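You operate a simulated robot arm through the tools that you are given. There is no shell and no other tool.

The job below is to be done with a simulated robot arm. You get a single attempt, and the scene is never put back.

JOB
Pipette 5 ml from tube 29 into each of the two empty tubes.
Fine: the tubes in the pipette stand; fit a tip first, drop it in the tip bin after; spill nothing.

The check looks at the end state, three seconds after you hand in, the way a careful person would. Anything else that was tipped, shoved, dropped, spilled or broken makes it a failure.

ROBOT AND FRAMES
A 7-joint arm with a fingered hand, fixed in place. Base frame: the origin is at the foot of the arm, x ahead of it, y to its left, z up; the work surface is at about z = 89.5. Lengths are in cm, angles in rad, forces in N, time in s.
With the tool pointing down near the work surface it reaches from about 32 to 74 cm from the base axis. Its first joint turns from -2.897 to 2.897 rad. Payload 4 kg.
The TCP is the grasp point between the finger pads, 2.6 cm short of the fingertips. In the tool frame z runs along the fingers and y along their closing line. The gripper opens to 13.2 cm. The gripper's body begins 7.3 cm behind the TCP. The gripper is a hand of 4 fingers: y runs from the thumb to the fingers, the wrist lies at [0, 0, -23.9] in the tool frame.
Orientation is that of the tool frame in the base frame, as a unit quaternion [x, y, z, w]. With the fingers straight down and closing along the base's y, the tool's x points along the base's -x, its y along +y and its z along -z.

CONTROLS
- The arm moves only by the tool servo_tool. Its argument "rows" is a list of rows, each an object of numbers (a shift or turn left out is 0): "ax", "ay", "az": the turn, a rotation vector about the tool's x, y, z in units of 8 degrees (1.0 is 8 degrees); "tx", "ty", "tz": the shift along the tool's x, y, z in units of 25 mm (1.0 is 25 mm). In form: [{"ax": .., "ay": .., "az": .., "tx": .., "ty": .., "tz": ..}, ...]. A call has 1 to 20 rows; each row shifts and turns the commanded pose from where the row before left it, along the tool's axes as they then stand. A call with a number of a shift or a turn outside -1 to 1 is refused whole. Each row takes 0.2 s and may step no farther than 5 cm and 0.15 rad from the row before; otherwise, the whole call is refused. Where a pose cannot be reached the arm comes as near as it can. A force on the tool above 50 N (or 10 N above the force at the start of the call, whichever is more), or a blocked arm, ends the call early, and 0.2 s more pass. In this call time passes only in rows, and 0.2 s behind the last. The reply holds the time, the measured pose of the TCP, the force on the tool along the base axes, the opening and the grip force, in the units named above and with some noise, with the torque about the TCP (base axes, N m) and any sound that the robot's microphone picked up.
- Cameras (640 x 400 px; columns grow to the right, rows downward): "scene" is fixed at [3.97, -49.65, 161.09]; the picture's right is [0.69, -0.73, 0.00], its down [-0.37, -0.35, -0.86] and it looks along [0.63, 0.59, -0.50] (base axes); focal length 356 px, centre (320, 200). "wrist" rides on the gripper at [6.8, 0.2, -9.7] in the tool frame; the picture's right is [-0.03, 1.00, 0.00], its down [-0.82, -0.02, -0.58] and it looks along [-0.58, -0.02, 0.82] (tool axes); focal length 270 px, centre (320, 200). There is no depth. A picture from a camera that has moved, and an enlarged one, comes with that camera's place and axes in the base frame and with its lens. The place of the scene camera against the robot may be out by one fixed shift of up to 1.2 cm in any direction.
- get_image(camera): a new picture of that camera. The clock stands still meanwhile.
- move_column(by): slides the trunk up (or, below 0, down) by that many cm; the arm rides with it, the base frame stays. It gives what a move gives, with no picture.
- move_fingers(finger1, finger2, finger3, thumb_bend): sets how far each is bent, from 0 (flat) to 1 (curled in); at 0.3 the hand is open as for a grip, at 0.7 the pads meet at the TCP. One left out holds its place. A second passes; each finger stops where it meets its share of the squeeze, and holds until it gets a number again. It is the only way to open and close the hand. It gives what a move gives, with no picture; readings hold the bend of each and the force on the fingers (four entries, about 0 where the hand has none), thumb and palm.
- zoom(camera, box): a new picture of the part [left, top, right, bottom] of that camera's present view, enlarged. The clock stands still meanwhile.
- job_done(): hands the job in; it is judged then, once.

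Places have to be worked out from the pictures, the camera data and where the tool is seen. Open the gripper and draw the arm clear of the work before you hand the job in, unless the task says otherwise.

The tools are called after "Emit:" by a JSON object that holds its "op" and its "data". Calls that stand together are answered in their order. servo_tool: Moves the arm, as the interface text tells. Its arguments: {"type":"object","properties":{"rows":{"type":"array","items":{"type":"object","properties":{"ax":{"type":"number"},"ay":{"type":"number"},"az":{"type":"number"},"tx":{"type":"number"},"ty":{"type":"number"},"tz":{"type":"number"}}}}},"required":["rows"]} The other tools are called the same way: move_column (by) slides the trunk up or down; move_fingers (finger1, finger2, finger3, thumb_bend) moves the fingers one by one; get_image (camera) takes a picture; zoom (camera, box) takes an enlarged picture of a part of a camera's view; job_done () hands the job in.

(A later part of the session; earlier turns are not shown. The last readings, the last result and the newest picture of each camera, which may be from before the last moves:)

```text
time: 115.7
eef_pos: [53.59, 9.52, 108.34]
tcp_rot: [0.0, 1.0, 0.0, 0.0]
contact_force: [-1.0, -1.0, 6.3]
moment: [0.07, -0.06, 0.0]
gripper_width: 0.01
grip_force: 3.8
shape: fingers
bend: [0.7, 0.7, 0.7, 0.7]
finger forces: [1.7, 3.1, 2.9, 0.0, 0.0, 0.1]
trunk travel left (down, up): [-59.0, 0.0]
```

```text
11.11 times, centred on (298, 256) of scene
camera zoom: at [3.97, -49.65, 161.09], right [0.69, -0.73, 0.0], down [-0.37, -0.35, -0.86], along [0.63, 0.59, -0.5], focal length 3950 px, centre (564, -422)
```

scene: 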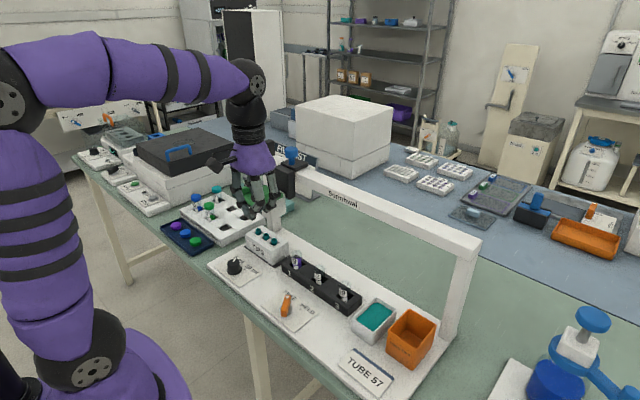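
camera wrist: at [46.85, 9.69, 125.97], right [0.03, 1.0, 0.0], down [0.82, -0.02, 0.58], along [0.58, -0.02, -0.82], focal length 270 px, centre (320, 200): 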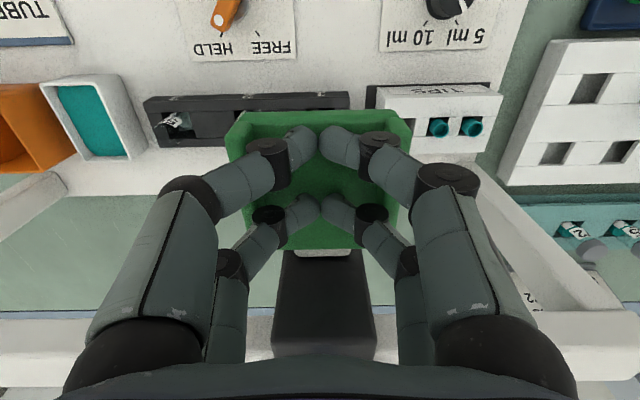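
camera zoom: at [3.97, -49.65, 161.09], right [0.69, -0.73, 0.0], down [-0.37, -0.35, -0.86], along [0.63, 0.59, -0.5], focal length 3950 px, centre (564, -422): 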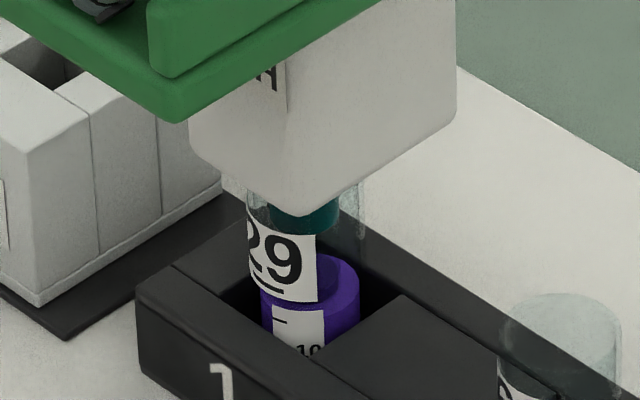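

The level in tube 29 just dropped by about 0.8 cm, which is about 5 ml, so it aspirated at the bottom of the push. I'll raise slowly and check the tip.

Emit:
{"op": "servo_tool", "data": {"rows": [{"tz": -0.2}, {"tz": -0.2}, {"tz": -0.3}, {"tz": -0.3}, {"tz": -0.3}, {"tz": -0.3}]}}

Emit:
{"op": "zoom", "data": {"camera": "scene", "box": [280, 233, 316, 269]}}

```text
time: 117.1
eef_pos: [53.58, 9.45, 112.39]
tcp_rot: [0.001, 1.0, 0.0, 0.001]
contact_force: [-1.8, -1.4, 5.3]
moment: [0.01, -0.02, 0.06]
gripper_width: 0.01
grip_force: 4.5
shape: fingers
bend: [0.7, 0.7, 0.7, 0.7]
finger forces: [1.9, 3.0, 3.5, 0.0, 0.1, 0.0]
trunk travel left (down, up): [-59.0, 0.0]
```

```text
11.11 times, centred on (298, 251) of scene
camera zoom: at [3.97, -49.65, 161.09], right [0.69, -0.73, 0.0], down [-0.37, -0.35, -0.86], along [0.63, 0.59, -0.5], focal length 3950 px, centre (564, -367)
```

zoom: 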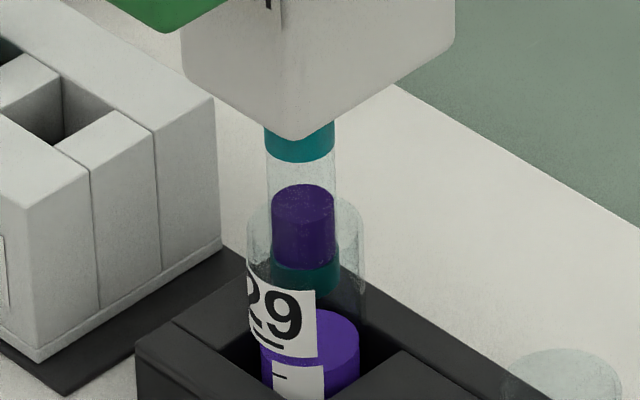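

The tip holds the purple 5 ml. I'll raise fully and slowly, staying in light contact, and check the knob.

Emit:
{"op": "servo_tool", "data": {"rows": [{"tz": -0.3}, {"tz": -0.3}, {"tz": -0.3}, {"tz": -0.3}, {"tz": -0.2}, {"tz": -0.1}, {"tz": -0.05}]}}

Emit:
{"op": "zoom", "data": {"camera": "scene", "box": [240, 130, 370, 290]}}

Emit:
{"op": "zoom", "data": {"camera": "scene", "box": [280, 228, 316, 264]}}

```text
time: 118.7
eef_pos: [53.5, 9.45, 116.09]
tcp_rot: [0.001, 1.0, 0.0, 0.0]
contact_force: [1.6, -0.2, 0.7]
moment: [-0.05, -0.02, 0.01]
gripper_width: 0.0
grip_force: 2.6
shape: fingers
bend: [0.7, 0.7, 0.7, 0.7]
finger forces: [0.9, 1.7, 1.6, 0.1, 0.0, 0.0]
trunk travel left (down, up): [-59.0, 0.0]
```

```text
2.50 times, centred on (305, 210) of scene
camera zoom: at [3.97, -49.65, 161.09], right [0.69, -0.73, 0.0], down [-0.37, -0.35, -0.86], along [0.63, 0.59, -0.5], focal length 889 px, centre (358, 175)
```

zoom: 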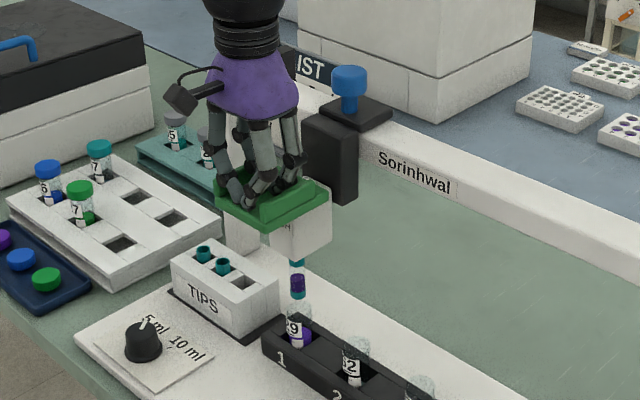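

```text
11.11 times, centred on (298, 246) of scene
camera zoom: at [3.97, -49.65, 161.09], right [0.69, -0.73, 0.0], down [-0.37, -0.35, -0.86], along [0.63, 0.59, -0.5], focal length 3950 px, centre (564, -311)
```

zoom: 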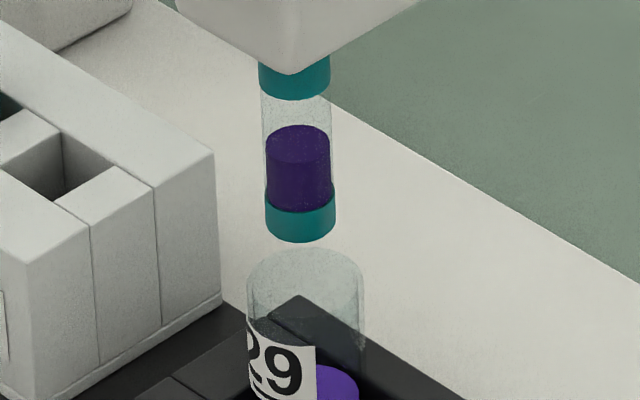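

5 ml is held in the tip. I'll slide gently toward tube 2, about 8.8 cm in −y, then check alignment.

Emit:
{"op": "servo_tool", "data": {"rows": [{"ty": -0.15}, {"ty": -0.25}, {"ty": -0.35}, {"ty": -0.4}, {"ty": -0.4}, {"ty": -0.4}, {"ty": -0.4}, {"ty": -0.4}, {"ty": -0.3}, {"ty": -0.25}, {"ty": -0.15}, {"ty": -0.07}, {}]}}

Emit:
{"op": "zoom", "data": {"camera": "scene", "box": [300, 236, 336, 272]}}

Emit:
{"op": "zoom", "data": {"camera": "scene", "box": [240, 130, 370, 290]}}

```text
time: 121.5
eef_pos: [53.55, 0.75, 116.06]
tcp_rot: [0.001, 1.0, 0.0, 0.0]
contact_force: [-1.4, -2.1, 4.1]
moment: [0.04, 0.01, 0.04]
gripper_width: 0.0
grip_force: 2.4
shape: fingers
bend: [0.7, 0.7, 0.7, 0.7]
finger forces: [2.0, 1.9, 0.0, 0.1, 0.0, 0.0]
trunk travel left (down, up): [-59.0, 0.0]
```

```text
11.11 times, centred on (318, 254) of scene
camera zoom: at [3.97, -49.65, 161.09], right [0.69, -0.73, 0.0], down [-0.37, -0.35, -0.86], along [0.63, 0.59, -0.5], focal length 3950 px, centre (342, -400)
```

zoom: 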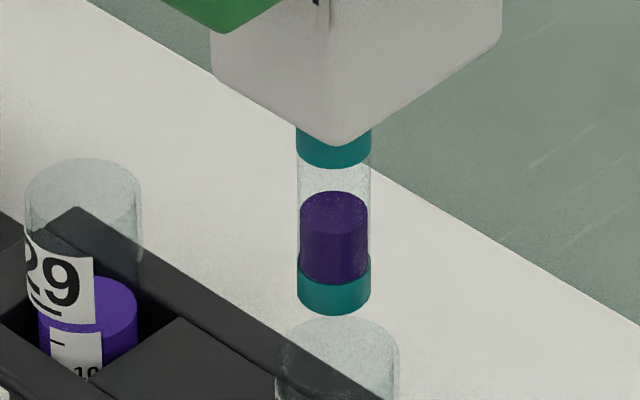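

```text
2.50 times, centred on (305, 210) of scene
camera zoom: at [3.97, -49.65, 161.09], right [0.69, -0.73, 0.0], down [-0.37, -0.35, -0.86], along [0.63, 0.59, -0.5], focal length 889 px, centre (358, 175)
```

zoom: 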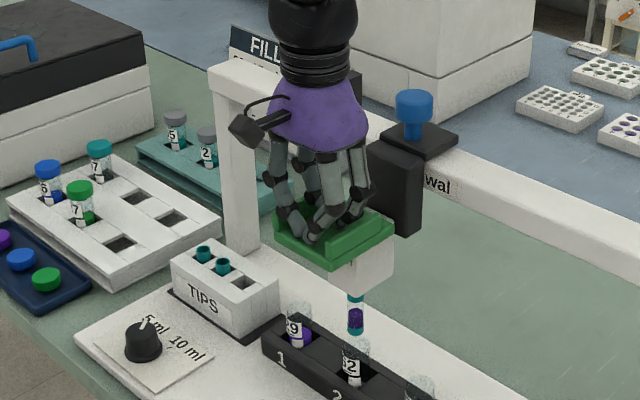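

Tip and tube 62 are aligned to within 0.1 cm. I'll push down into tube 2.

Emit:
{"op": "servo_tool", "data": {"rows": [{"tz": 0.2}, {"tz": 0.2}, {"tz": 0.3}, {"tz": 0.3}, {"tz": 0.3}, {"tz": 0.3}, {"tz": 0.3}, {"tz": 0.3}]}}

Emit:
{"op": "zoom", "data": {"camera": "scene", "box": [300, 246, 336, 282]}}

```text
time: 123.3
eef_pos: [53.68, 0.75, 110.54]
tcp_rot: [0.0, 1.0, 0.0, 0.001]
contact_force: [2.0, -2.9, 5.0]
moment: [0.12, -0.03, -0.04]
gripper_width: 0.0
grip_force: 3.1
shape: fingers
bend: [0.7, 0.7, 0.7, 0.7]
finger forces: [2.7, 2.7, 0.7, 0.0, 0.0, 0.1]
trunk travel left (down, up): [-59.0, 0.0]
```

```text
11.11 times, centred on (318, 264) of scene
camera zoom: at [3.97, -49.65, 161.09], right [0.69, -0.73, 0.0], down [-0.37, -0.35, -0.86], along [0.63, 0.59, -0.5], focal length 3950 px, centre (342, -511)
```

zoom: 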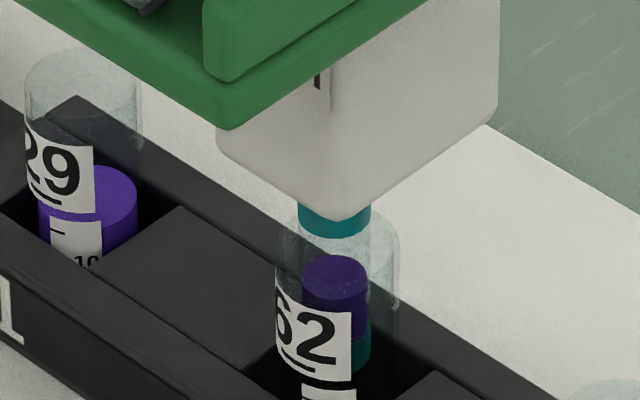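

The tip is well inside tube 62 with the liquid still held. I'll push on down in fine steps to the same depth where it acted before.

Emit:
{"op": "servo_tool", "data": {"rows": [{"tz": 0.2}, {"tz": 0.2}, {"tz": 0.1}, {"tz": 0.1}, {"tz": 0.1}, {"tz": 0.1}]}}

Emit:
{"op": "zoom", "data": {"camera": "scene", "box": [300, 250, 336, 286]}}

```text
time: 124.7
eef_pos: [53.62, 0.73, 108.66]
tcp_rot: [0.001, 1.0, 0.001, 0.0]
contact_force: [1.7, -2.3, 6.1]
moment: [0.05, -0.06, -0.01]
gripper_width: 0.01
grip_force: 3.7
shape: fingers
bend: [0.7, 0.7, 0.7, 0.7]
finger forces: [2.7, 3.2, 1.9, 0.1, 0.0, 0.0]
trunk travel left (down, up): [-59.0, 0.0]
```

```text
11.11 times, centred on (318, 268) of scene
camera zoom: at [3.97, -49.65, 161.09], right [0.69, -0.73, 0.0], down [-0.37, -0.35, -0.86], along [0.63, 0.59, -0.5], focal length 3950 px, centre (342, -556)
```

zoom: 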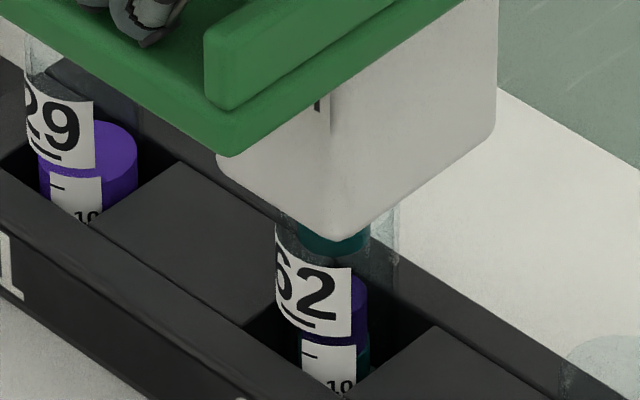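

Still held at this depth. I'll keep going in fine steps.

Emit:
{"op": "servo_tool", "data": {"rows": [{"tz": 0.1}, {"tz": 0.1}, {"tz": 0.1}]}}

Emit:
{"op": "zoom", "data": {"camera": "scene", "box": [300, 250, 336, 286]}}

```text
time: 125.5
eef_pos: [53.6, 0.75, 108.0]
tcp_rot: [0.0, 1.0, 0.0, 0.001]
contact_force: [-0.5, -3.5, 8.8]
moment: [0.08, -0.05, 0.04]
gripper_width: 0.01
grip_force: 5.7
shape: fingers
bend: [0.7, 0.7, 0.7, 0.7]
finger forces: [3.9, 4.8, 3.0, 0.0, 0.1, 0.1]
trunk travel left (down, up): [-59.0, 0.0]
```

```text
11.11 times, centred on (318, 268) of scene
camera zoom: at [3.97, -49.65, 161.09], right [0.69, -0.73, 0.0], down [-0.37, -0.35, -0.86], along [0.63, 0.59, -0.5], focal length 3950 px, centre (342, -556)
```

zoom: 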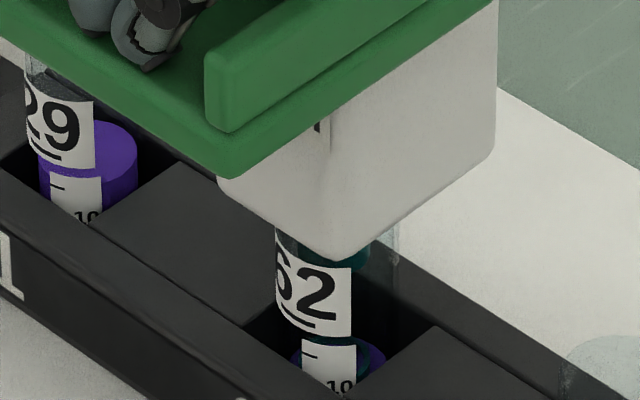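

Purple liquid is now at the bottom of tube 62, so it dispensed. I'll raise steadily to full height and verify.

Emit:
{"op": "servo_tool", "data": {"rows": [{"tz": -0.2}, {"tz": -0.3}, {"tz": -0.3}, {"tz": -0.4}, {"tz": -0.4}, {"tz": -0.4}, {"tz": -0.4}, {"tz": -0.4}, {"tz": -0.3}, {"tz": -0.1}, {"tz": -0.05}]}}

Emit:
{"op": "zoom", "data": {"camera": "scene", "box": [290, 240, 340, 290]}}

```text
time: 127.9
eef_pos: [53.64, 0.57, 115.96]
tcp_rot: [0.0, 1.0, 0.0, 0.001]
contact_force: [-2.6, -3.8, 3.3]
moment: [0.02, 0.0, 0.06]
gripper_width: 0.0
grip_force: 4.1
shape: fingers
bend: [0.7, 0.7, 0.7, 0.7]
finger forces: [2.4, 3.1, 1.7, 0.0, 0.1, 0.0]
trunk travel left (down, up): [-59.0, 0.0]
```

```text
8.00 times, centred on (315, 265) of scene
camera zoom: at [3.97, -49.65, 161.09], right [0.69, -0.73, 0.0], down [-0.37, -0.35, -0.86], along [0.63, 0.59, -0.5], focal length 2844 px, centre (360, -320)
```

zoom: 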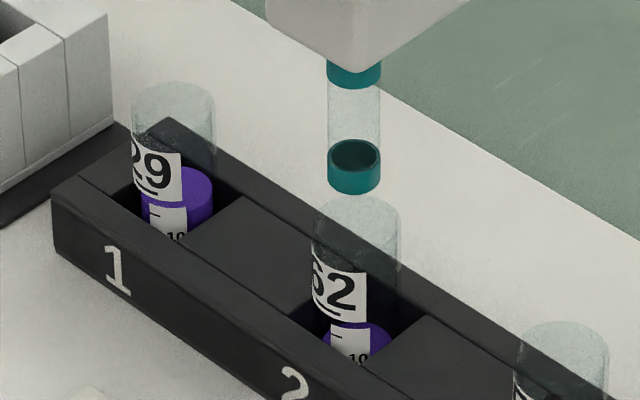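

The tip is empty and tube 62 has its 5 ml. I'll slide back to tube 1 for the second draw.

Emit:
{"op": "servo_tool", "data": {"rows": [{"ty": 0.15}, {"ty": 0.25}, {"ty": 0.35}, {"ty": 0.4}, {"ty": 0.4}, {"ty": 0.4}, {"ty": 0.4}, {"ty": 0.4}, {"ty": 0.3}, {"ty": 0.25}, {"ty": 0.15}, {"ty": 0.07}, {}]}}

Emit:
{"op": "zoom", "data": {"camera": "scene", "box": [280, 228, 316, 264]}}

```text
time: 130.7
eef_pos: [53.68, 9.64, 115.89]
tcp_rot: [0.0, 1.0, 0.0, -0.001]
contact_force: [-2.5, -1.8, 3.9]
moment: [0.04, -0.01, 0.07]
gripper_width: 0.0
grip_force: 2.3
shape: fingers
bend: [0.7, 0.7, 0.7, 0.7]
finger forces: [1.4, 2.1, 1.4, 0.0, 0.0, 0.1]
trunk travel left (down, up): [-59.0, 0.0]
```

```text
11.11 times, centred on (298, 246) of scene
camera zoom: at [3.97, -49.65, 161.09], right [0.69, -0.73, 0.0], down [-0.37, -0.35, -0.86], along [0.63, 0.59, -0.5], focal length 3950 px, centre (564, -311)
```

zoom: 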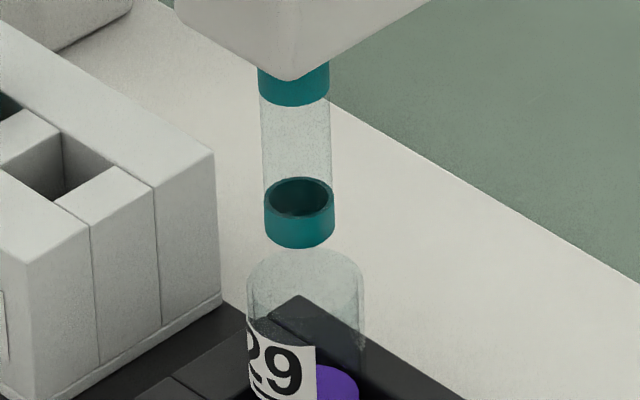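

Aligned within about 0.1 cm. I'll push down again to the depth where it drew before.

Emit:
{"op": "servo_tool", "data": {"rows": [{"tz": 0.2}, {"tz": 0.2}, {"tz": 0.3}, {"tz": 0.3}, {"tz": 0.3}, {"tz": 0.3}, {"tz": 0.3}, {"tz": 0.3}, {"tz": 0.3}, {"tz": 0.2}, {"tz": 0.1}, {"tz": 0.1}]}}

Emit:
{"op": "zoom", "data": {"camera": "scene", "box": [280, 238, 316, 274]}}

```text
time: 133.3
eef_pos: [53.57, 9.51, 108.65]
tcp_rot: [0.0, 1.0, 0.0, 0.0]
contact_force: [-1.5, -1.8, 5.5]
moment: [0.03, -0.06, -0.01]
gripper_width: 0.0
grip_force: 3.8
shape: fingers
bend: [0.7, 0.7, 0.7, 0.7]
finger forces: [1.8, 3.2, 3.2, 0.0, 0.0, 0.0]
trunk travel left (down, up): [-59.0, 0.0]
```

```text
11.11 times, centred on (298, 256) of scene
camera zoom: at [3.97, -49.65, 161.09], right [0.69, -0.73, 0.0], down [-0.37, -0.35, -0.86], along [0.63, 0.59, -0.5], focal length 3950 px, centre (564, -422)
```

zoom: 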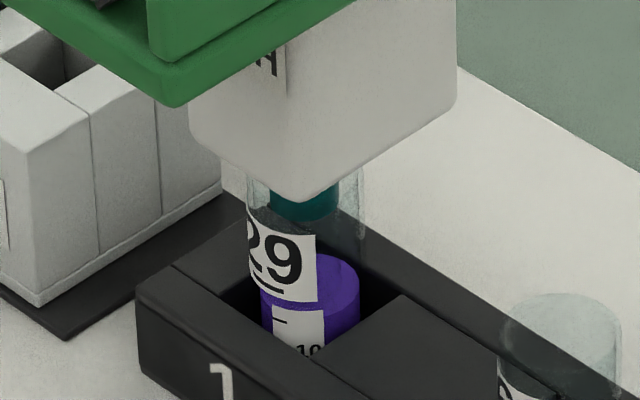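

Not drawn yet, since the level is unchanged at the earlier mark. I'll take a few more fine steps.

Emit:
{"op": "servo_tool", "data": {"rows": [{"tz": 0.08}, {"tz": 0.08}, {}]}}

Emit:
{"op": "zoom", "data": {"camera": "scene", "box": [280, 238, 316, 274]}}

```text
time: 134.1
eef_pos: [53.64, 9.54, 108.43]
tcp_rot: [0.0, 1.0, 0.0, 0.0]
contact_force: [-0.7, -1.7, 6.5]
moment: [0.02, -0.05, 0.06]
gripper_width: 0.0
grip_force: 4.5
shape: fingers
bend: [0.7, 0.7, 0.7, 0.7]
finger forces: [1.7, 3.1, 3.6, 0.0, 0.0, 0.1]
trunk travel left (down, up): [-59.0, 0.0]
```

```text
11.11 times, centred on (298, 256) of scene
camera zoom: at [3.97, -49.65, 161.09], right [0.69, -0.73, 0.0], down [-0.37, -0.35, -0.86], along [0.63, 0.59, -0.5], focal length 3950 px, centre (564, -422)
```

zoom: 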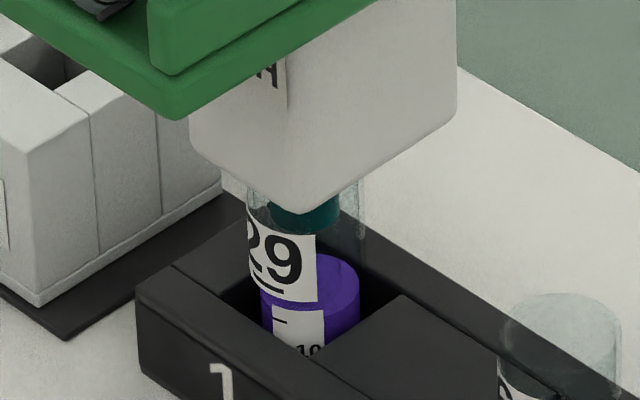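

Still unchanged. I'll continue slightly deeper.

Emit:
{"op": "servo_tool", "data": {"rows": [{"tz": 0.06}, {}]}}

Emit:
{"op": "zoom", "data": {"camera": "scene", "box": [280, 238, 316, 274]}}

```text
time: 134.7
eef_pos: [53.69, 9.47, 108.19]
tcp_rot: [0.0, 1.0, -0.001, 0.001]
contact_force: [-0.3, -1.0, 7.2]
moment: [0.04, -0.07, 0.04]
gripper_width: 0.03
grip_force: 4.6
shape: fingers
bend: [0.7, 0.7, 0.7, 0.7]
finger forces: [1.9, 3.4, 3.4, 0.0, 0.0, 0.0]
trunk travel left (down, up): [-59.0, 0.0]
```

```text
11.11 times, centred on (298, 256) of scene
camera zoom: at [3.97, -49.65, 161.09], right [0.69, -0.73, 0.0], down [-0.37, -0.35, -0.86], along [0.63, 0.59, -0.5], focal length 3950 px, centre (564, -422)
```

zoom: 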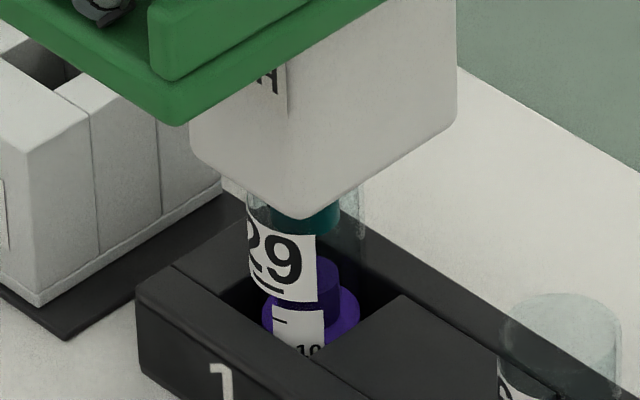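

The level dropped again, so the second 5 ml is drawn and purple is visible in the tip. I'll raise slowly and fully.

Emit:
{"op": "servo_tool", "data": {"rows": [{"tz": -0.2}, {"tz": -0.3}, {"tz": -0.3}, {"tz": -0.4}, {"tz": -0.4}, {"tz": -0.4}, {"tz": -0.4}, {"tz": -0.4}, {"tz": -0.2}, {"tz": -0.1}, {"tz": -0.05}]}}

Emit:
{"op": "zoom", "data": {"camera": "scene", "box": [270, 220, 330, 280]}}

```text
time: 137.1
eef_pos: [53.73, 9.64, 116.09]
tcp_rot: [-0.001, 1.0, 0.001, 0.0]
contact_force: [0.3, -0.5, 2.7]
moment: [0.03, -0.02, 0.06]
gripper_width: 0.0
grip_force: 3.3
shape: fingers
bend: [0.7, 0.7, 0.7, 0.7]
finger forces: [1.3, 2.4, 2.6, 0.0, 0.0, 0.0]
trunk travel left (down, up): [-59.0, 0.0]
```

```text
6.67 times, centred on (300, 250) of scene
camera zoom: at [3.97, -49.65, 161.09], right [0.69, -0.73, 0.0], down [-0.37, -0.35, -0.86], along [0.63, 0.59, -0.5], focal length 2370 px, centre (453, -133)
```

zoom: 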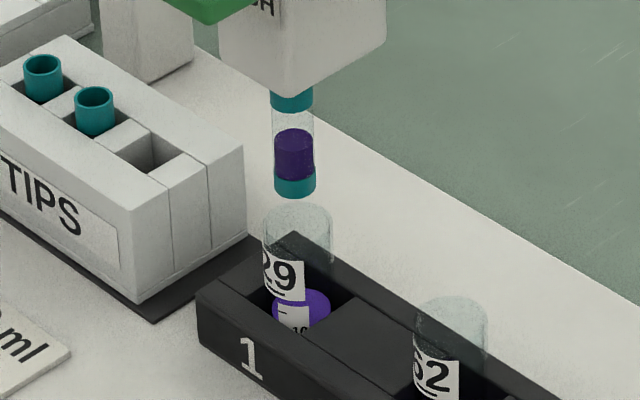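

5 ml is in the tip. I'll slide gently about 17.6 cm toward −y to tube 3 (59).

Emit:
{"op": "servo_tool", "data": {"rows": [{"ty": -0.15}, {"ty": -0.25}, {"ty": -0.35}, {"ty": -0.4}, {"ty": -0.45}, {"ty": -0.45}, {"ty": -0.45}, {"ty": -0.45}, {"ty": -0.45}, {"ty": -0.45}, {"ty": -0.45}, {"ty": -0.45}, {"ty": -0.45}, {"ty": -0.45}, {"ty": -0.4}, {"ty": -0.35}, {"ty": -0.3}, {"ty": -0.2}, {"ty": -0.1}, {"ty": -0.06}]}}

Emit:
{"op": "zoom", "data": {"camera": "scene", "box": [310, 240, 370, 300]}}

```text
time: 141.3
eef_pos: [53.74, -8.09, 116.23]
tcp_rot: [0.0, 1.0, 0.0, 0.001]
contact_force: [0.9, -3.6, 2.8]
moment: [-0.06, -0.05, -0.05]
gripper_width: 0.0
grip_force: 3.4
shape: fingers
bend: [0.7, 0.7, 0.7, 0.7]
finger forces: [2.0, 2.7, 1.7, 0.0, 0.0, 0.1]
trunk travel left (down, up): [-59.0, 0.0]
```

```text
6.67 times, centred on (340, 270) of scene
camera zoom: at [3.97, -49.65, 161.09], right [0.69, -0.73, 0.0], down [-0.37, -0.35, -0.86], along [0.63, 0.59, -0.5], focal length 2370 px, centre (187, -267)
```

zoom: 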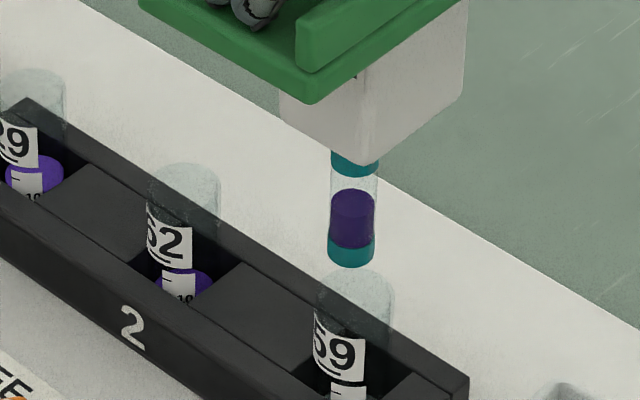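

The tip needs about 0.27 cm more toward −y to centre on tube 59. I'll nudge it.

Emit:
{"op": "servo_tool", "data": {"rows": [{"ty": -0.06}, {"ty": -0.06}, {}]}}

Emit:
{"op": "zoom", "data": {"camera": "scene", "box": [330, 250, 370, 290]}}

```text
time: 142.1
eef_pos: [53.69, -8.39, 116.21]
tcp_rot: [0.0, 1.0, 0.0, 0.0]
contact_force: [1.5, -1.5, 2.9]
moment: [-0.02, -0.02, 0.01]
gripper_width: 0.01
grip_force: 3.1
shape: fingers
bend: [0.7, 0.7, 0.7, 0.7]
finger forces: [1.6, 2.4, 1.8, 0.0, 0.0, 0.0]
trunk travel left (down, up): [-59.0, 0.0]
```

```text
10.00 times, centred on (350, 270) of scene
camera zoom: at [3.97, -49.65, 161.09], right [0.69, -0.73, 0.0], down [-0.37, -0.35, -0.86], along [0.63, 0.59, -0.5], focal length 3555 px, centre (20, -500)
```

zoom: 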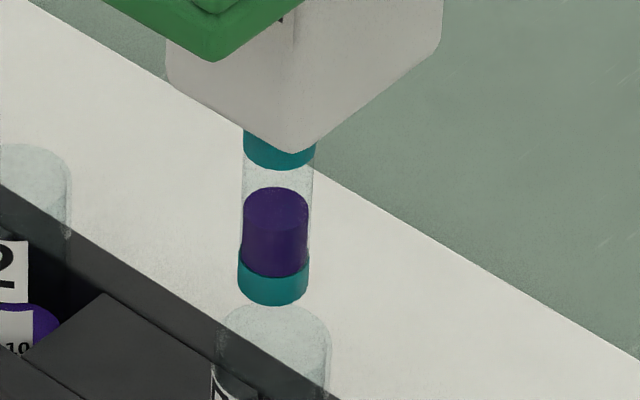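

Tip and tube 59 are now aligned within 0.05 cm. I'll push down.

Emit:
{"op": "servo_tool", "data": {"rows": [{"tz": 0.2}, {"tz": 0.2}, {"tz": 0.3}, {"tz": 0.3}, {"tz": 0.3}, {"tz": 0.3}, {"tz": 0.3}, {"tz": 0.3}, {"tz": 0.3}, {"tz": 0.2}, {"tz": 0.1}, {"tz": 0.1}]}}

Emit:
{"op": "zoom", "data": {"camera": "scene", "box": [330, 265, 370, 305]}}

```text
time: 144.7
eef_pos: [53.72, -8.43, 108.85]
tcp_rot: [0.0, 1.0, 0.0, 0.0]
contact_force: [0.2, -2.2, 5.3]
moment: [0.08, -0.04, 0.04]
gripper_width: 0.0
grip_force: 3.5
shape: fingers
bend: [0.7, 0.7, 0.7, 0.7]
finger forces: [2.4, 3.2, 2.2, 0.1, 0.0, 0.0]
trunk travel left (down, up): [-59.0, 0.0]
```

```text
10.00 times, centred on (350, 285) of scene
camera zoom: at [3.97, -49.65, 161.09], right [0.69, -0.73, 0.0], down [-0.37, -0.35, -0.86], along [0.63, 0.59, -0.5], focal length 3555 px, centre (20, -650)
```

zoom: 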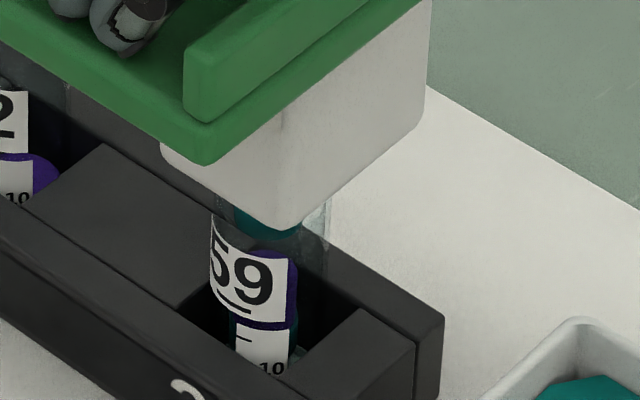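

I'm near the bottom and still loaded. A few more fine steps should trigger the dispense.

Emit:
{"op": "servo_tool", "data": {"rows": [{"tz": 0.1}, {"tz": 0.08}, {"tz": 0.06}, {}]}}

Emit:
{"op": "zoom", "data": {"camera": "scene", "box": [330, 265, 370, 305]}}

```text
time: 145.7
eef_pos: [53.59, -8.4, 108.27]
tcp_rot: [0.001, 1.0, -0.001, 0.001]
contact_force: [2.4, -3.3, 6.6]
moment: [0.09, -0.06, -0.04]
gripper_width: 0.0
grip_force: 4.8
shape: fingers
bend: [0.7, 0.7, 0.7, 0.7]
finger forces: [2.7, 3.8, 2.5, 0.0, 0.1, 0.0]
trunk travel left (down, up): [-59.0, 0.0]
```

```text
10.00 times, centred on (350, 285) of scene
camera zoom: at [3.97, -49.65, 161.09], right [0.69, -0.73, 0.0], down [-0.37, -0.35, -0.86], along [0.63, 0.59, -0.5], focal length 3555 px, centre (20, -650)
```

zoom: 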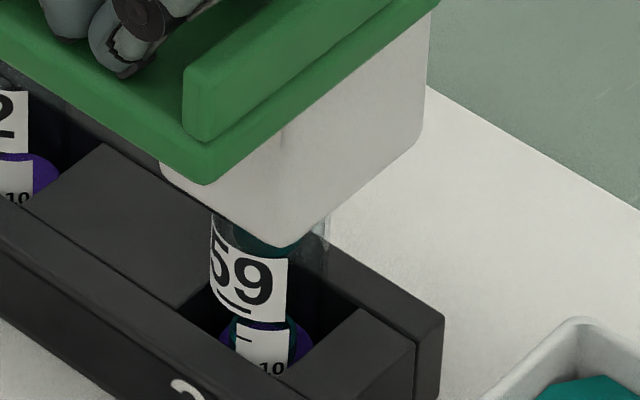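

The liquid has been dispensed; purple now surrounds the tip at the bottom of tube 59. I'll raise fully and check.

Emit:
{"op": "servo_tool", "data": {"rows": [{"tz": -0.2}, {"tz": -0.3}, {"tz": -0.3}, {"tz": -0.4}, {"tz": -0.4}, {"tz": -0.4}, {"tz": -0.4}, {"tz": -0.4}, {"tz": -0.2}, {"tz": -0.1}, {"tz": -0.05}]}}

Emit:
{"op": "zoom", "data": {"camera": "scene", "box": [280, 230, 370, 310]}}

```text
time: 148.1
eef_pos: [53.76, -8.38, 116.08]
tcp_rot: [0.001, 1.0, 0.0, 0.0]
contact_force: [-1.6, -2.0, 1.4]
moment: [-0.01, 0.02, 0.04]
gripper_width: 0.0
grip_force: 2.3
shape: fingers
bend: [0.7, 0.7, 0.7, 0.7]
finger forces: [1.3, 2.1, 1.4, 0.1, 0.1, 0.0]
trunk travel left (down, up): [-59.0, 0.0]
```

```text
5.00 times, centred on (325, 270) of scene
camera zoom: at [3.97, -49.65, 161.09], right [0.69, -0.73, 0.0], down [-0.37, -0.35, -0.86], along [0.63, 0.59, -0.5], focal length 1778 px, centre (295, -150)
```

zoom: 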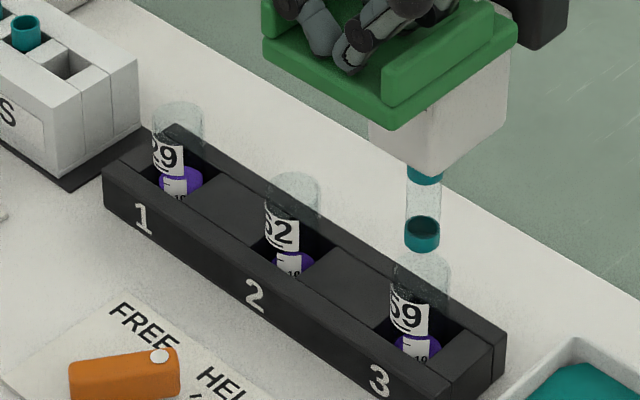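

Both target tubes have liquid and the tip is empty. Next I'll slide the carriage to above the used-tips bin at y≈−28. The tip end at z≈99.2 clears the bin rim at about 97.6.

Emit:
{"op": "servo_tool", "data": {"rows": [{"ty": -0.15}, {"ty": -0.25}, {"ty": -0.35}, {"ty": -0.4}, {"ty": -0.5}, {"ty": -0.5}, {"ty": -0.5}, {"ty": -0.5}, {"ty": -0.5}, {"ty": -0.5}, {"ty": -0.5}, {"ty": -0.5}, {"ty": -0.5}, {"ty": -0.5}, {"ty": -0.5}, {"ty": -0.4}, {"ty": -0.3}, {"ty": -0.2}, {"ty": -0.15}, {"ty": -0.1}]}}

Emit:
{"op": "zoom", "data": {"camera": "scene", "box": [340, 240, 460, 380]}}

Emit:
{"op": "get_image", "data": {"camera": "wrist"}}

```text
time: 152.3
eef_pos: [53.49, -28.06, 116.09]
tcp_rot: [0.0, 1.0, 0.0, 0.0]
contact_force: [-1.9, -1.6, 2.7]
moment: [0.07, 0.03, 0.01]
gripper_width: 0.0
grip_force: 2.4
shape: fingers
bend: [0.7, 0.7, 0.7, 0.7]
finger forces: [1.8, 1.8, 0.2, 0.1, 0.1, 0.0]
trunk travel left (down, up): [-59.0, 0.0]
```

```text
2.86 times, centred on (400, 310) of scene
camera zoom: at [3.97, -49.65, 161.09], right [0.69, -0.73, 0.0], down [-0.37, -0.35, -0.86], along [0.63, 0.59, -0.5], focal length 1016 px, centre (91, -114)
```

zoom: 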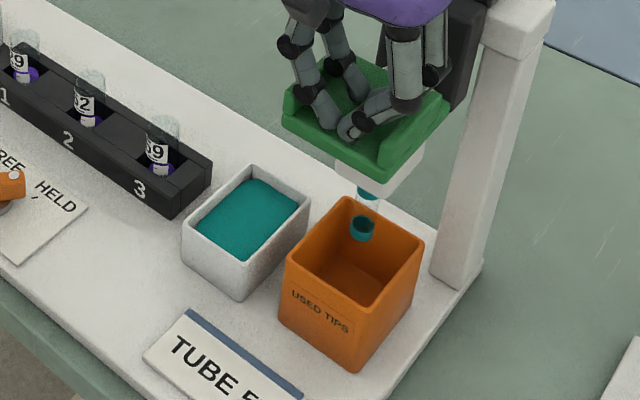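

```text
taken
camera wrist: at [46.73, -27.82, 125.79], right [0.03, 1.0, 0.0], down [0.82, -0.02, 0.58], along [0.58, -0.02, -0.82], focal length 270 px, centre (320, 200)
```

wrist: 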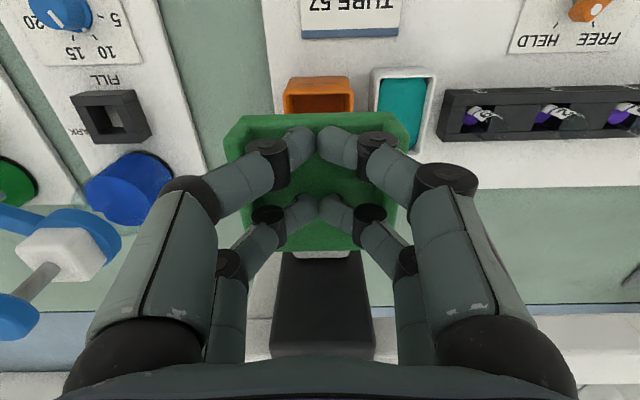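

The tip hangs within the bin opening with room on all sides. I'll leave the saddle, go to the lever, and turn it to FREE to drop the tip.

Emit:
{"op": "servo_tool", "data": {"rows": [{"tz": -0.6}, {"tz": -0.8}, {"tz": -1}, {"tz": -1}, {"tz": -0.6}, {"ty": 0.957, "tx": 0.267}, {"ty": 0.957, "tx": 0.267}, {"ty": 0.957, "tx": 0.267}, {"ty": 0.957, "tx": 0.267}, {"ty": 0.957, "tx": 0.267}, {"ty": 0.957, "tx": 0.267}, {"ty": 0.957, "tx": 0.267}, {"ty": 0.957, "tx": 0.267}, {"ty": 0.957, "tx": 0.267}, {"ty": 0.957, "tx": 0.267}, {"ty": 0.957, "tx": 0.267}, {"ty": 0.957, "tx": 0.267}]}}

Emit:
{"op": "move_fingers", "data": {"finger1": 0.55, "finger2": 0.55, "finger3": 0.55, "thumb_bend": 0.55}}

Emit:
{"op": "servo_tool", "data": {"rows": [{"az": 0.7}, {"az": 0.7}, {"az": 0.7}, {"az": 0.7}, {"az": 0.7}, {"az": 0.6}]}}

Emit:
{"op": "move_column", "data": {"by": -24}}

Emit:
{"op": "get_image", "data": {"camera": "wrist"}}

Emit:
{"op": "get_image", "data": {"camera": "scene"}}

```text
time: 155.9
eef_pos: [45.66, 0.95, 126.01]
tcp_rot: [0.001, 1.0, 0.0, 0.0]
contact_force: [0.9, 0.1, -0.7]
moment: [-0.01, 0.02, 0.0]
gripper_width: 0.06
grip_force: 0.1
shape: fingers
bend: [0.7, 0.7, 0.7, 0.7]
finger forces: [0.1, 0.0, 0.1, 0.0, 0.1, 0.0]
trunk travel left (down, up): [-59.0, 0.0]
```

```text
time: 156.9
eef_pos: [45.61, 0.86, 126.04]
tcp_rot: [0.002, 1.0, 0.0, 0.0]
contact_force: [0.2, -0.1, -0.7]
moment: [0.01, 0.03, 0.01]
gripper_width: 4.85
grip_force: 0.1
shape: fingers
bend: [0.55, 0.55, 0.55, 0.55]
finger forces: [0.1, 0.0, 0.0, 0.0, 0.1, 0.0]
trunk travel left (down, up): [-59.0, 0.0]
```

```text
time: 158.3
eef_pos: [45.77, 0.72, 126.22]
tcp_rot: [0.283, 0.959, 0.0, 0.0]
contact_force: [-0.7, -0.6, 0.1]
moment: [0.0, -0.01, 0.0]
gripper_width: 4.83
grip_force: 0.1
shape: fingers
bend: [0.55, 0.55, 0.55, 0.55]
finger forces: [0.1, 0.0, 0.0, 0.0, 0.0, 0.0]
trunk travel left (down, up): [-59.0, 0.0]
```

```text
time: 160.8
eef_pos: [45.67, 0.82, 102.22]
tcp_rot: [0.283, 0.959, 0.0, 0.0]
contact_force: [-0.6, 0.1, -0.5]
moment: [0.0, -0.03, -0.04]
gripper_width: 4.87
grip_force: 0.0
shape: fingers
bend: [0.55, 0.55, 0.55, 0.55]
finger forces: [0.1, 0.0, 0.0, 0.0, 0.0, 0.0]
trunk travel left (down, up): [-35.0, 24.0]
```

```text
taken
camera wrist: at [39.99, 4.63, 111.87], right [0.56, 0.83, 0.0], down [0.67, -0.46, 0.58], along [0.48, -0.33, -0.82], focal length 270 px, centre (320, 200)
```

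wrist: 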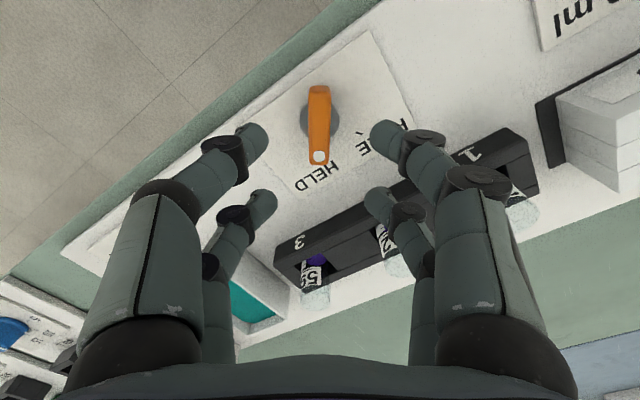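

```text
taken
```

scene: 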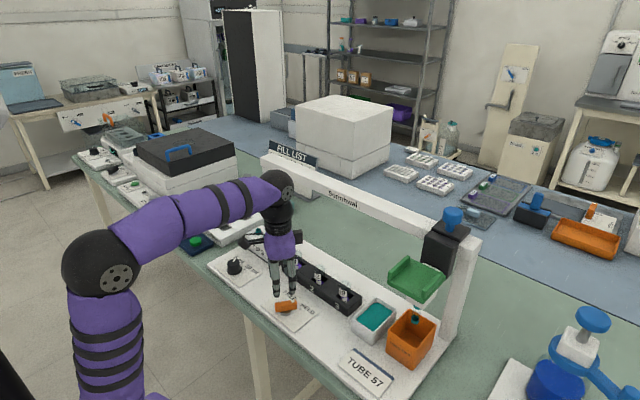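

The hand is aligned with the lever. I'll lower, grip the bar and twist it to FREE by about −66°.

Emit:
{"op": "servo_tool", "data": {"rows": [{"tz": 0.9}, {"tz": 0.9}, {"tz": 0.8}, {"tz": 0.4}, {"tz": 0.12}]}}

Emit:
{"op": "move_fingers", "data": {"finger1": 0.68, "finger2": 0.68, "finger3": 0.68, "thumb_bend": 0.68}}

Emit:
{"op": "servo_tool", "data": {"rows": [{"az": -0.7}, {"az": -0.7}, {"az": -0.7}, {"az": -0.7}, {"az": -0.7}, {"az": -0.7}, {"az": -0.7}, {"az": -0.7}, {"az": -0.7}, {"az": -0.7}, {"az": -0.7}, {"az": -0.6}]}}

Emit:
{"op": "get_image", "data": {"camera": "wrist"}}

Emit:
{"op": "zoom", "data": {"camera": "scene", "box": [340, 230, 460, 370]}}

```text
time: 162.0
eef_pos: [45.57, 0.82, 94.27]
tcp_rot: [0.283, 0.959, 0.001, 0.0]
contact_force: [-0.3, -0.2, 0.1]
moment: [0.03, -0.02, 0.05]
gripper_width: 4.82
grip_force: 0.1
shape: fingers
bend: [0.55, 0.55, 0.55, 0.55]
finger forces: [0.1, 0.0, 0.1, 0.0, 0.0, 0.1]
trunk travel left (down, up): [-35.0, 24.0]
```

```text
time: 163.0
eef_pos: [45.7, 0.73, 94.34]
tcp_rot: [0.284, 0.959, 0.0, 0.0]
contact_force: [-1.3, -2.7, -2.0]
moment: [-0.05, 0.05, -0.01]
gripper_width: 1.41
grip_force: 4.0
shape: fingers
bend: [0.66, 0.66, 0.65, 0.67]
finger forces: [1.4, 0.9, 2.2, 0.1, 2.4, 0.0]
trunk travel left (down, up): [-35.0, 24.0]
```

```text
time: 165.6
eef_pos: [45.58, 0.55, 94.39]
tcp_rot: [-0.289, 0.957, 0.0, 0.0]
contact_force: [-1.8, -9.8, -0.5]
moment: [-0.2, 0.03, 0.01]
gripper_width: 1.41
grip_force: 4.6
shape: fingers
bend: [0.67, 0.68, 0.64, 0.66]
finger forces: [0.4, 0.4, 3.2, 0.0, 5.0, 0.0]
trunk travel left (down, up): [-35.0, 24.0]
```

```text
taken
camera wrist: at [39.87, -3.0, 104.05], right [-0.53, 0.85, 0.0], down [0.69, 0.43, 0.58], along [0.49, 0.31, -0.82], focal length 270 px, centre (320, 200)
```

wrist: 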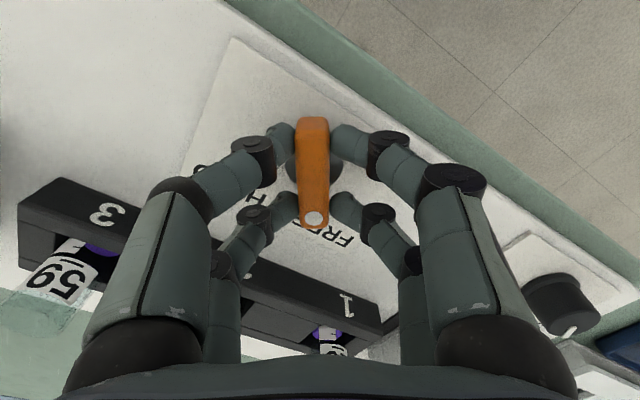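

```text
2.86 times, centred on (400, 300) of scene
camera zoom: at [3.97, -49.65, 161.09], right [0.69, -0.73, 0.0], down [-0.37, -0.35, -0.86], along [0.63, 0.59, -0.5], focal length 1016 px, centre (91, -86)
```

zoom: 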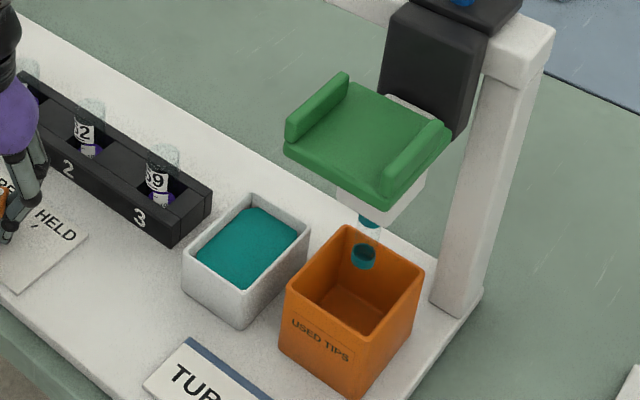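

The lever turned with the hand but the tip is still on. I'll release the lever, lift and check its position and the tip.

Emit:
{"op": "move_fingers", "data": {"finger1": 0.55, "finger2": 0.55, "finger3": 0.55, "thumb_bend": 0.55}}

Emit:
{"op": "servo_tool", "data": {"rows": [{"tz": -0.5}, {"tz": -1}, {"tz": -1}, {"tz": -1}]}}

Emit:
{"op": "zoom", "data": {"camera": "wrist", "box": [240, 60, 400, 200]}}

Emit:
{"op": "zoom", "data": {"camera": "scene", "box": [340, 230, 460, 370]}}

Emit:
{"op": "zoom", "data": {"camera": "scene", "box": [250, 270, 330, 340]}}

```text
time: 166.6
eef_pos: [45.66, 0.72, 94.36]
tcp_rot: [-0.288, 0.958, 0.0, 0.0]
contact_force: [-0.1, 0.0, -0.1]
moment: [-0.01, 0.02, -0.04]
gripper_width: 4.85
grip_force: 0.1
shape: fingers
bend: [0.55, 0.55, 0.55, 0.55]
finger forces: [0.0, 0.0, 0.0, 0.0, 0.1, 0.0]
trunk travel left (down, up): [-35.0, 24.0]
```

```text
time: 167.6
eef_pos: [45.56, 0.58, 103.16]
tcp_rot: [-0.289, 0.957, -0.001, 0.0]
contact_force: [-0.1, 0.0, -0.2]
moment: [0.01, 0.01, -0.01]
gripper_width: 4.85
grip_force: 0.0
shape: fingers
bend: [0.55, 0.55, 0.55, 0.55]
finger forces: [0.1, 0.0, 0.0, 0.0, 0.0, 0.0]
trunk travel left (down, up): [-35.0, 24.0]
```

```text
2.86 times, centred on (320, 130) of wrist
camera zoom: at [39.79, -2.96, 112.81], right [-0.53, 0.85, 0.0], down [0.69, 0.43, 0.58], along [0.49, 0.31, -0.82], focal length 772 px, centre (320, 400)
```

zoom: 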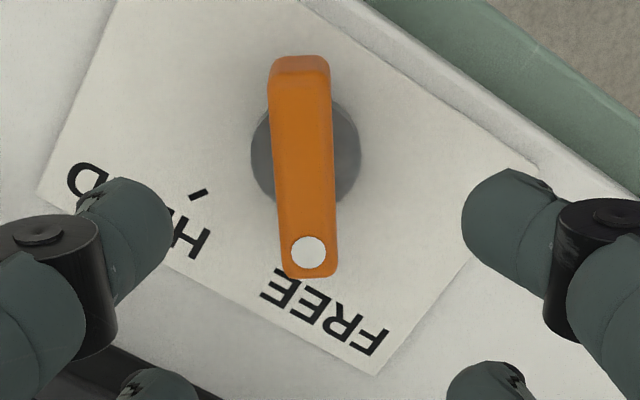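

```text
2.86 times, centred on (400, 300) of scene
camera zoom: at [3.97, -49.65, 161.09], right [0.69, -0.73, 0.0], down [-0.37, -0.35, -0.86], along [0.63, 0.59, -0.5], focal length 1016 px, centre (91, -86)
```

zoom: 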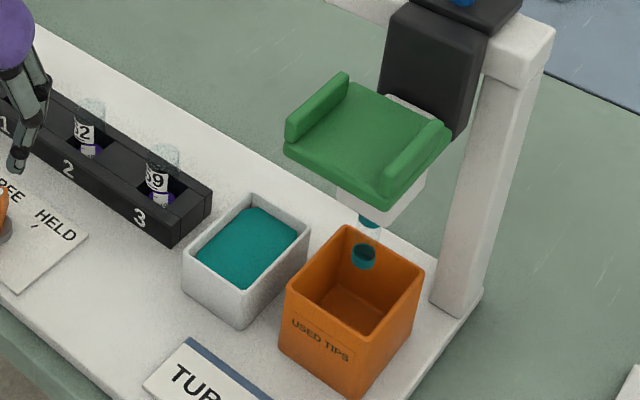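

```text
5.71 times, centred on (290, 305) of scene
camera zoom: at [3.97, -49.65, 161.09], right [0.69, -0.73, 0.0], down [-0.37, -0.35, -0.86], along [0.63, 0.59, -0.5], focal length 2032 px, centre (491, -400)
```

zoom: 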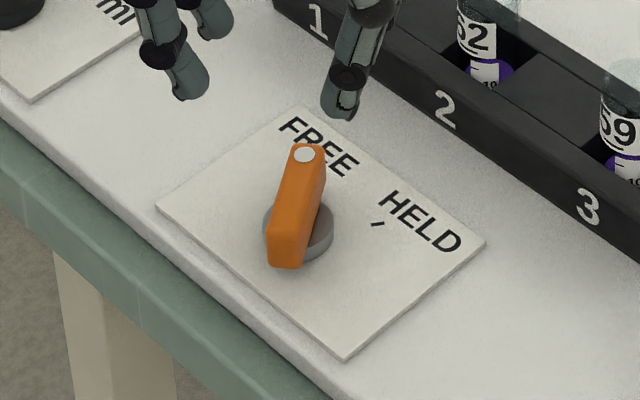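

The lever is exactly back at FREE, yet the tip stays on. So the blue knob is probably the ejector, and HELD locked it during my earlier test. I'll go press it over the bin.

Emit:
{"op": "move_column", "data": {"by": 24}}

Emit:
{"op": "move_fingers", "data": {"finger1": 0.7, "finger2": 0.7, "finger3": 0.7, "thumb_bend": 0.7}}

Emit:
{"op": "servo_tool", "data": {"rows": [{"az": 0.7}, {"az": 0.7}, {"az": 0.7}, {"az": 0.7}, {"az": 0.7}, {"az": 0.7}, {"tz": -0.9}, {"tz": -0.9}, {"ty": -0.9}, {"ty": -0.9}, {"ty": -0.9}, {"ty": -0.9}, {"ty": -0.9}, {"ty": -0.9}, {"ty": -0.9}, {"ty": -0.9}, {"ty": -0.9}, {"ty": -0.9}, {"ty": -0.9}, {"ty": -0.9}]}}

Emit:
{"op": "servo_tool", "data": {"rows": [{"ty": -0.7}, {"ay": -1}, {"ay": -1}, {"ay": -1}, {"ay": -1}, {"ay": -1}, {"ay": -1}]}}

Emit:
{"op": "get_image", "data": {"camera": "wrist"}}

```text
time: 170.1
eef_pos: [45.61, 0.65, 127.09]
tcp_rot: [-0.288, 0.958, 0.001, -0.001]
contact_force: [0.2, -0.5, 0.5]
moment: [-0.03, -0.01, 0.01]
gripper_width: 4.85
grip_force: 0.0
shape: fingers
bend: [0.55, 0.55, 0.55, 0.55]
finger forces: [0.1, 0.0, 0.1, 0.0, 0.1, 0.0]
trunk travel left (down, up): [-59.0, 0.0]
```

```text
time: 171.1
eef_pos: [45.57, 0.64, 127.0]
tcp_rot: [-0.289, 0.957, 0.0, 0.0]
contact_force: [-0.6, 0.2, -0.2]
moment: [0.01, 0.0, 0.0]
gripper_width: 0.13
grip_force: 0.0
shape: fingers
bend: [0.7, 0.7, 0.7, 0.7]
finger forces: [0.1, 0.0, 0.0, 0.1, 0.0, 0.0]
trunk travel left (down, up): [-59.0, 0.0]
```

```text
time: 175.3
eef_pos: [45.4, -26.39, 131.56]
tcp_rot: [0.0, 1.0, 0.0, 0.0]
contact_force: [-0.2, 0.3, -0.1]
moment: [-0.01, 0.02, -0.01]
gripper_width: 0.14
grip_force: 0.1
shape: fingers
bend: [0.7, 0.7, 0.7, 0.7]
finger forces: [0.1, 0.1, 0.1, 0.1, 0.0, 0.0]
trunk travel left (down, up): [-59.0, 0.0]
```

```text
time: 176.9
eef_pos: [45.55, -28.09, 131.56]
tcp_rot: [0.0, 0.913, 0.0, 0.408]
contact_force: [-0.4, 0.2, 0.4]
moment: [-0.01, 0.01, -0.01]
gripper_width: 0.12
grip_force: 0.0
shape: fingers
bend: [0.7, 0.7, 0.7, 0.7]
finger forces: [0.0, 0.0, 0.1, 0.0, 0.0, 0.0]
trunk travel left (down, up): [-59.0, 0.0]
```

```text
taken
camera wrist: at [33.79, -27.99, 132.98], right [0.02, 1.0, 0.02], down [0.12, -0.02, 0.99], along [0.99, -0.02, -0.12], focal length 270 px, centre (320, 200)
```

wrist: 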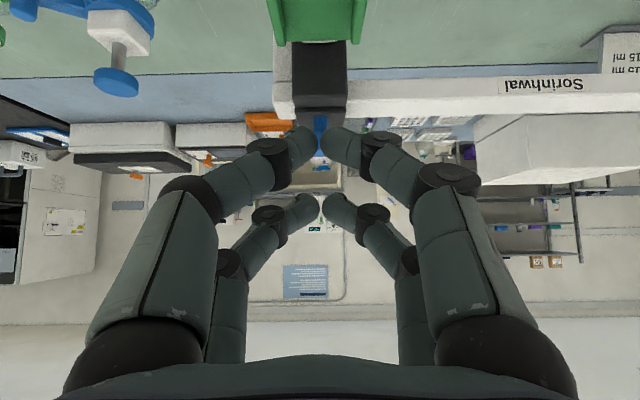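

The hand is in line with the carriage. I'll advance over the knob.

Emit:
{"op": "servo_tool", "data": {"rows": [{"tx": -0.7, "tz": 0.78}, {"tx": -0.7, "tz": 0.78}, {"tx": -0.7, "tz": 0.78}, {"tx": -0.7, "tz": 0.78}, {"tx": -0.7, "tz": 0.78}, {"tx": -0.7, "tz": 0.78}, {"tx": -0.7, "tz": 0.78}, {"tx": -0.35, "tz": 0.39}, {"tx": 0.3, "tz": 0.27}, {"tx": 0.3, "tz": 0.27}]}}

Emit:
{"op": "get_image", "data": {"camera": "wrist"}}

Emit:
{"op": "zoom", "data": {"camera": "scene", "box": [390, 140, 510, 260]}}

```text
time: 179.1
eef_pos: [65.31, -28.07, 129.4]
tcp_rot: [0.0, 0.914, -0.001, 0.407]
contact_force: [0.4, 0.3, 0.4]
moment: [0.02, 0.0, -0.01]
gripper_width: 0.13
grip_force: 0.1
shape: fingers
bend: [0.7, 0.7, 0.7, 0.7]
finger forces: [0.0, 0.0, 0.1, 0.1, 0.1, 0.0]
trunk travel left (down, up): [-59.0, 0.0]
```

```text
taken
camera wrist: at [53.54, -27.88, 130.8], right [0.02, 1.0, 0.02], down [0.12, -0.02, 0.99], along [0.99, -0.02, -0.12], focal length 270 px, centre (320, 200)
```

wrist: 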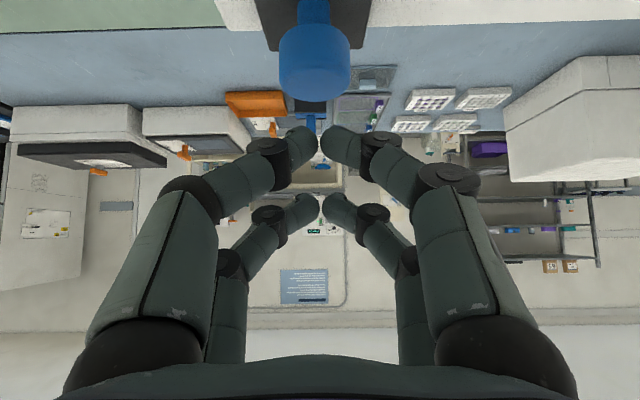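

```text
3.33 times, centred on (450, 200) of scene
camera zoom: at [3.97, -49.65, 161.09], right [0.69, -0.73, 0.0], down [-0.37, -0.35, -0.86], along [0.63, 0.59, -0.5], focal length 1185 px, centre (-113, 200)
```

zoom: 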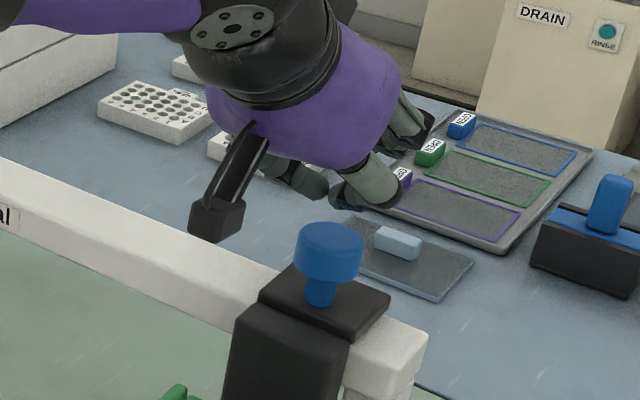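

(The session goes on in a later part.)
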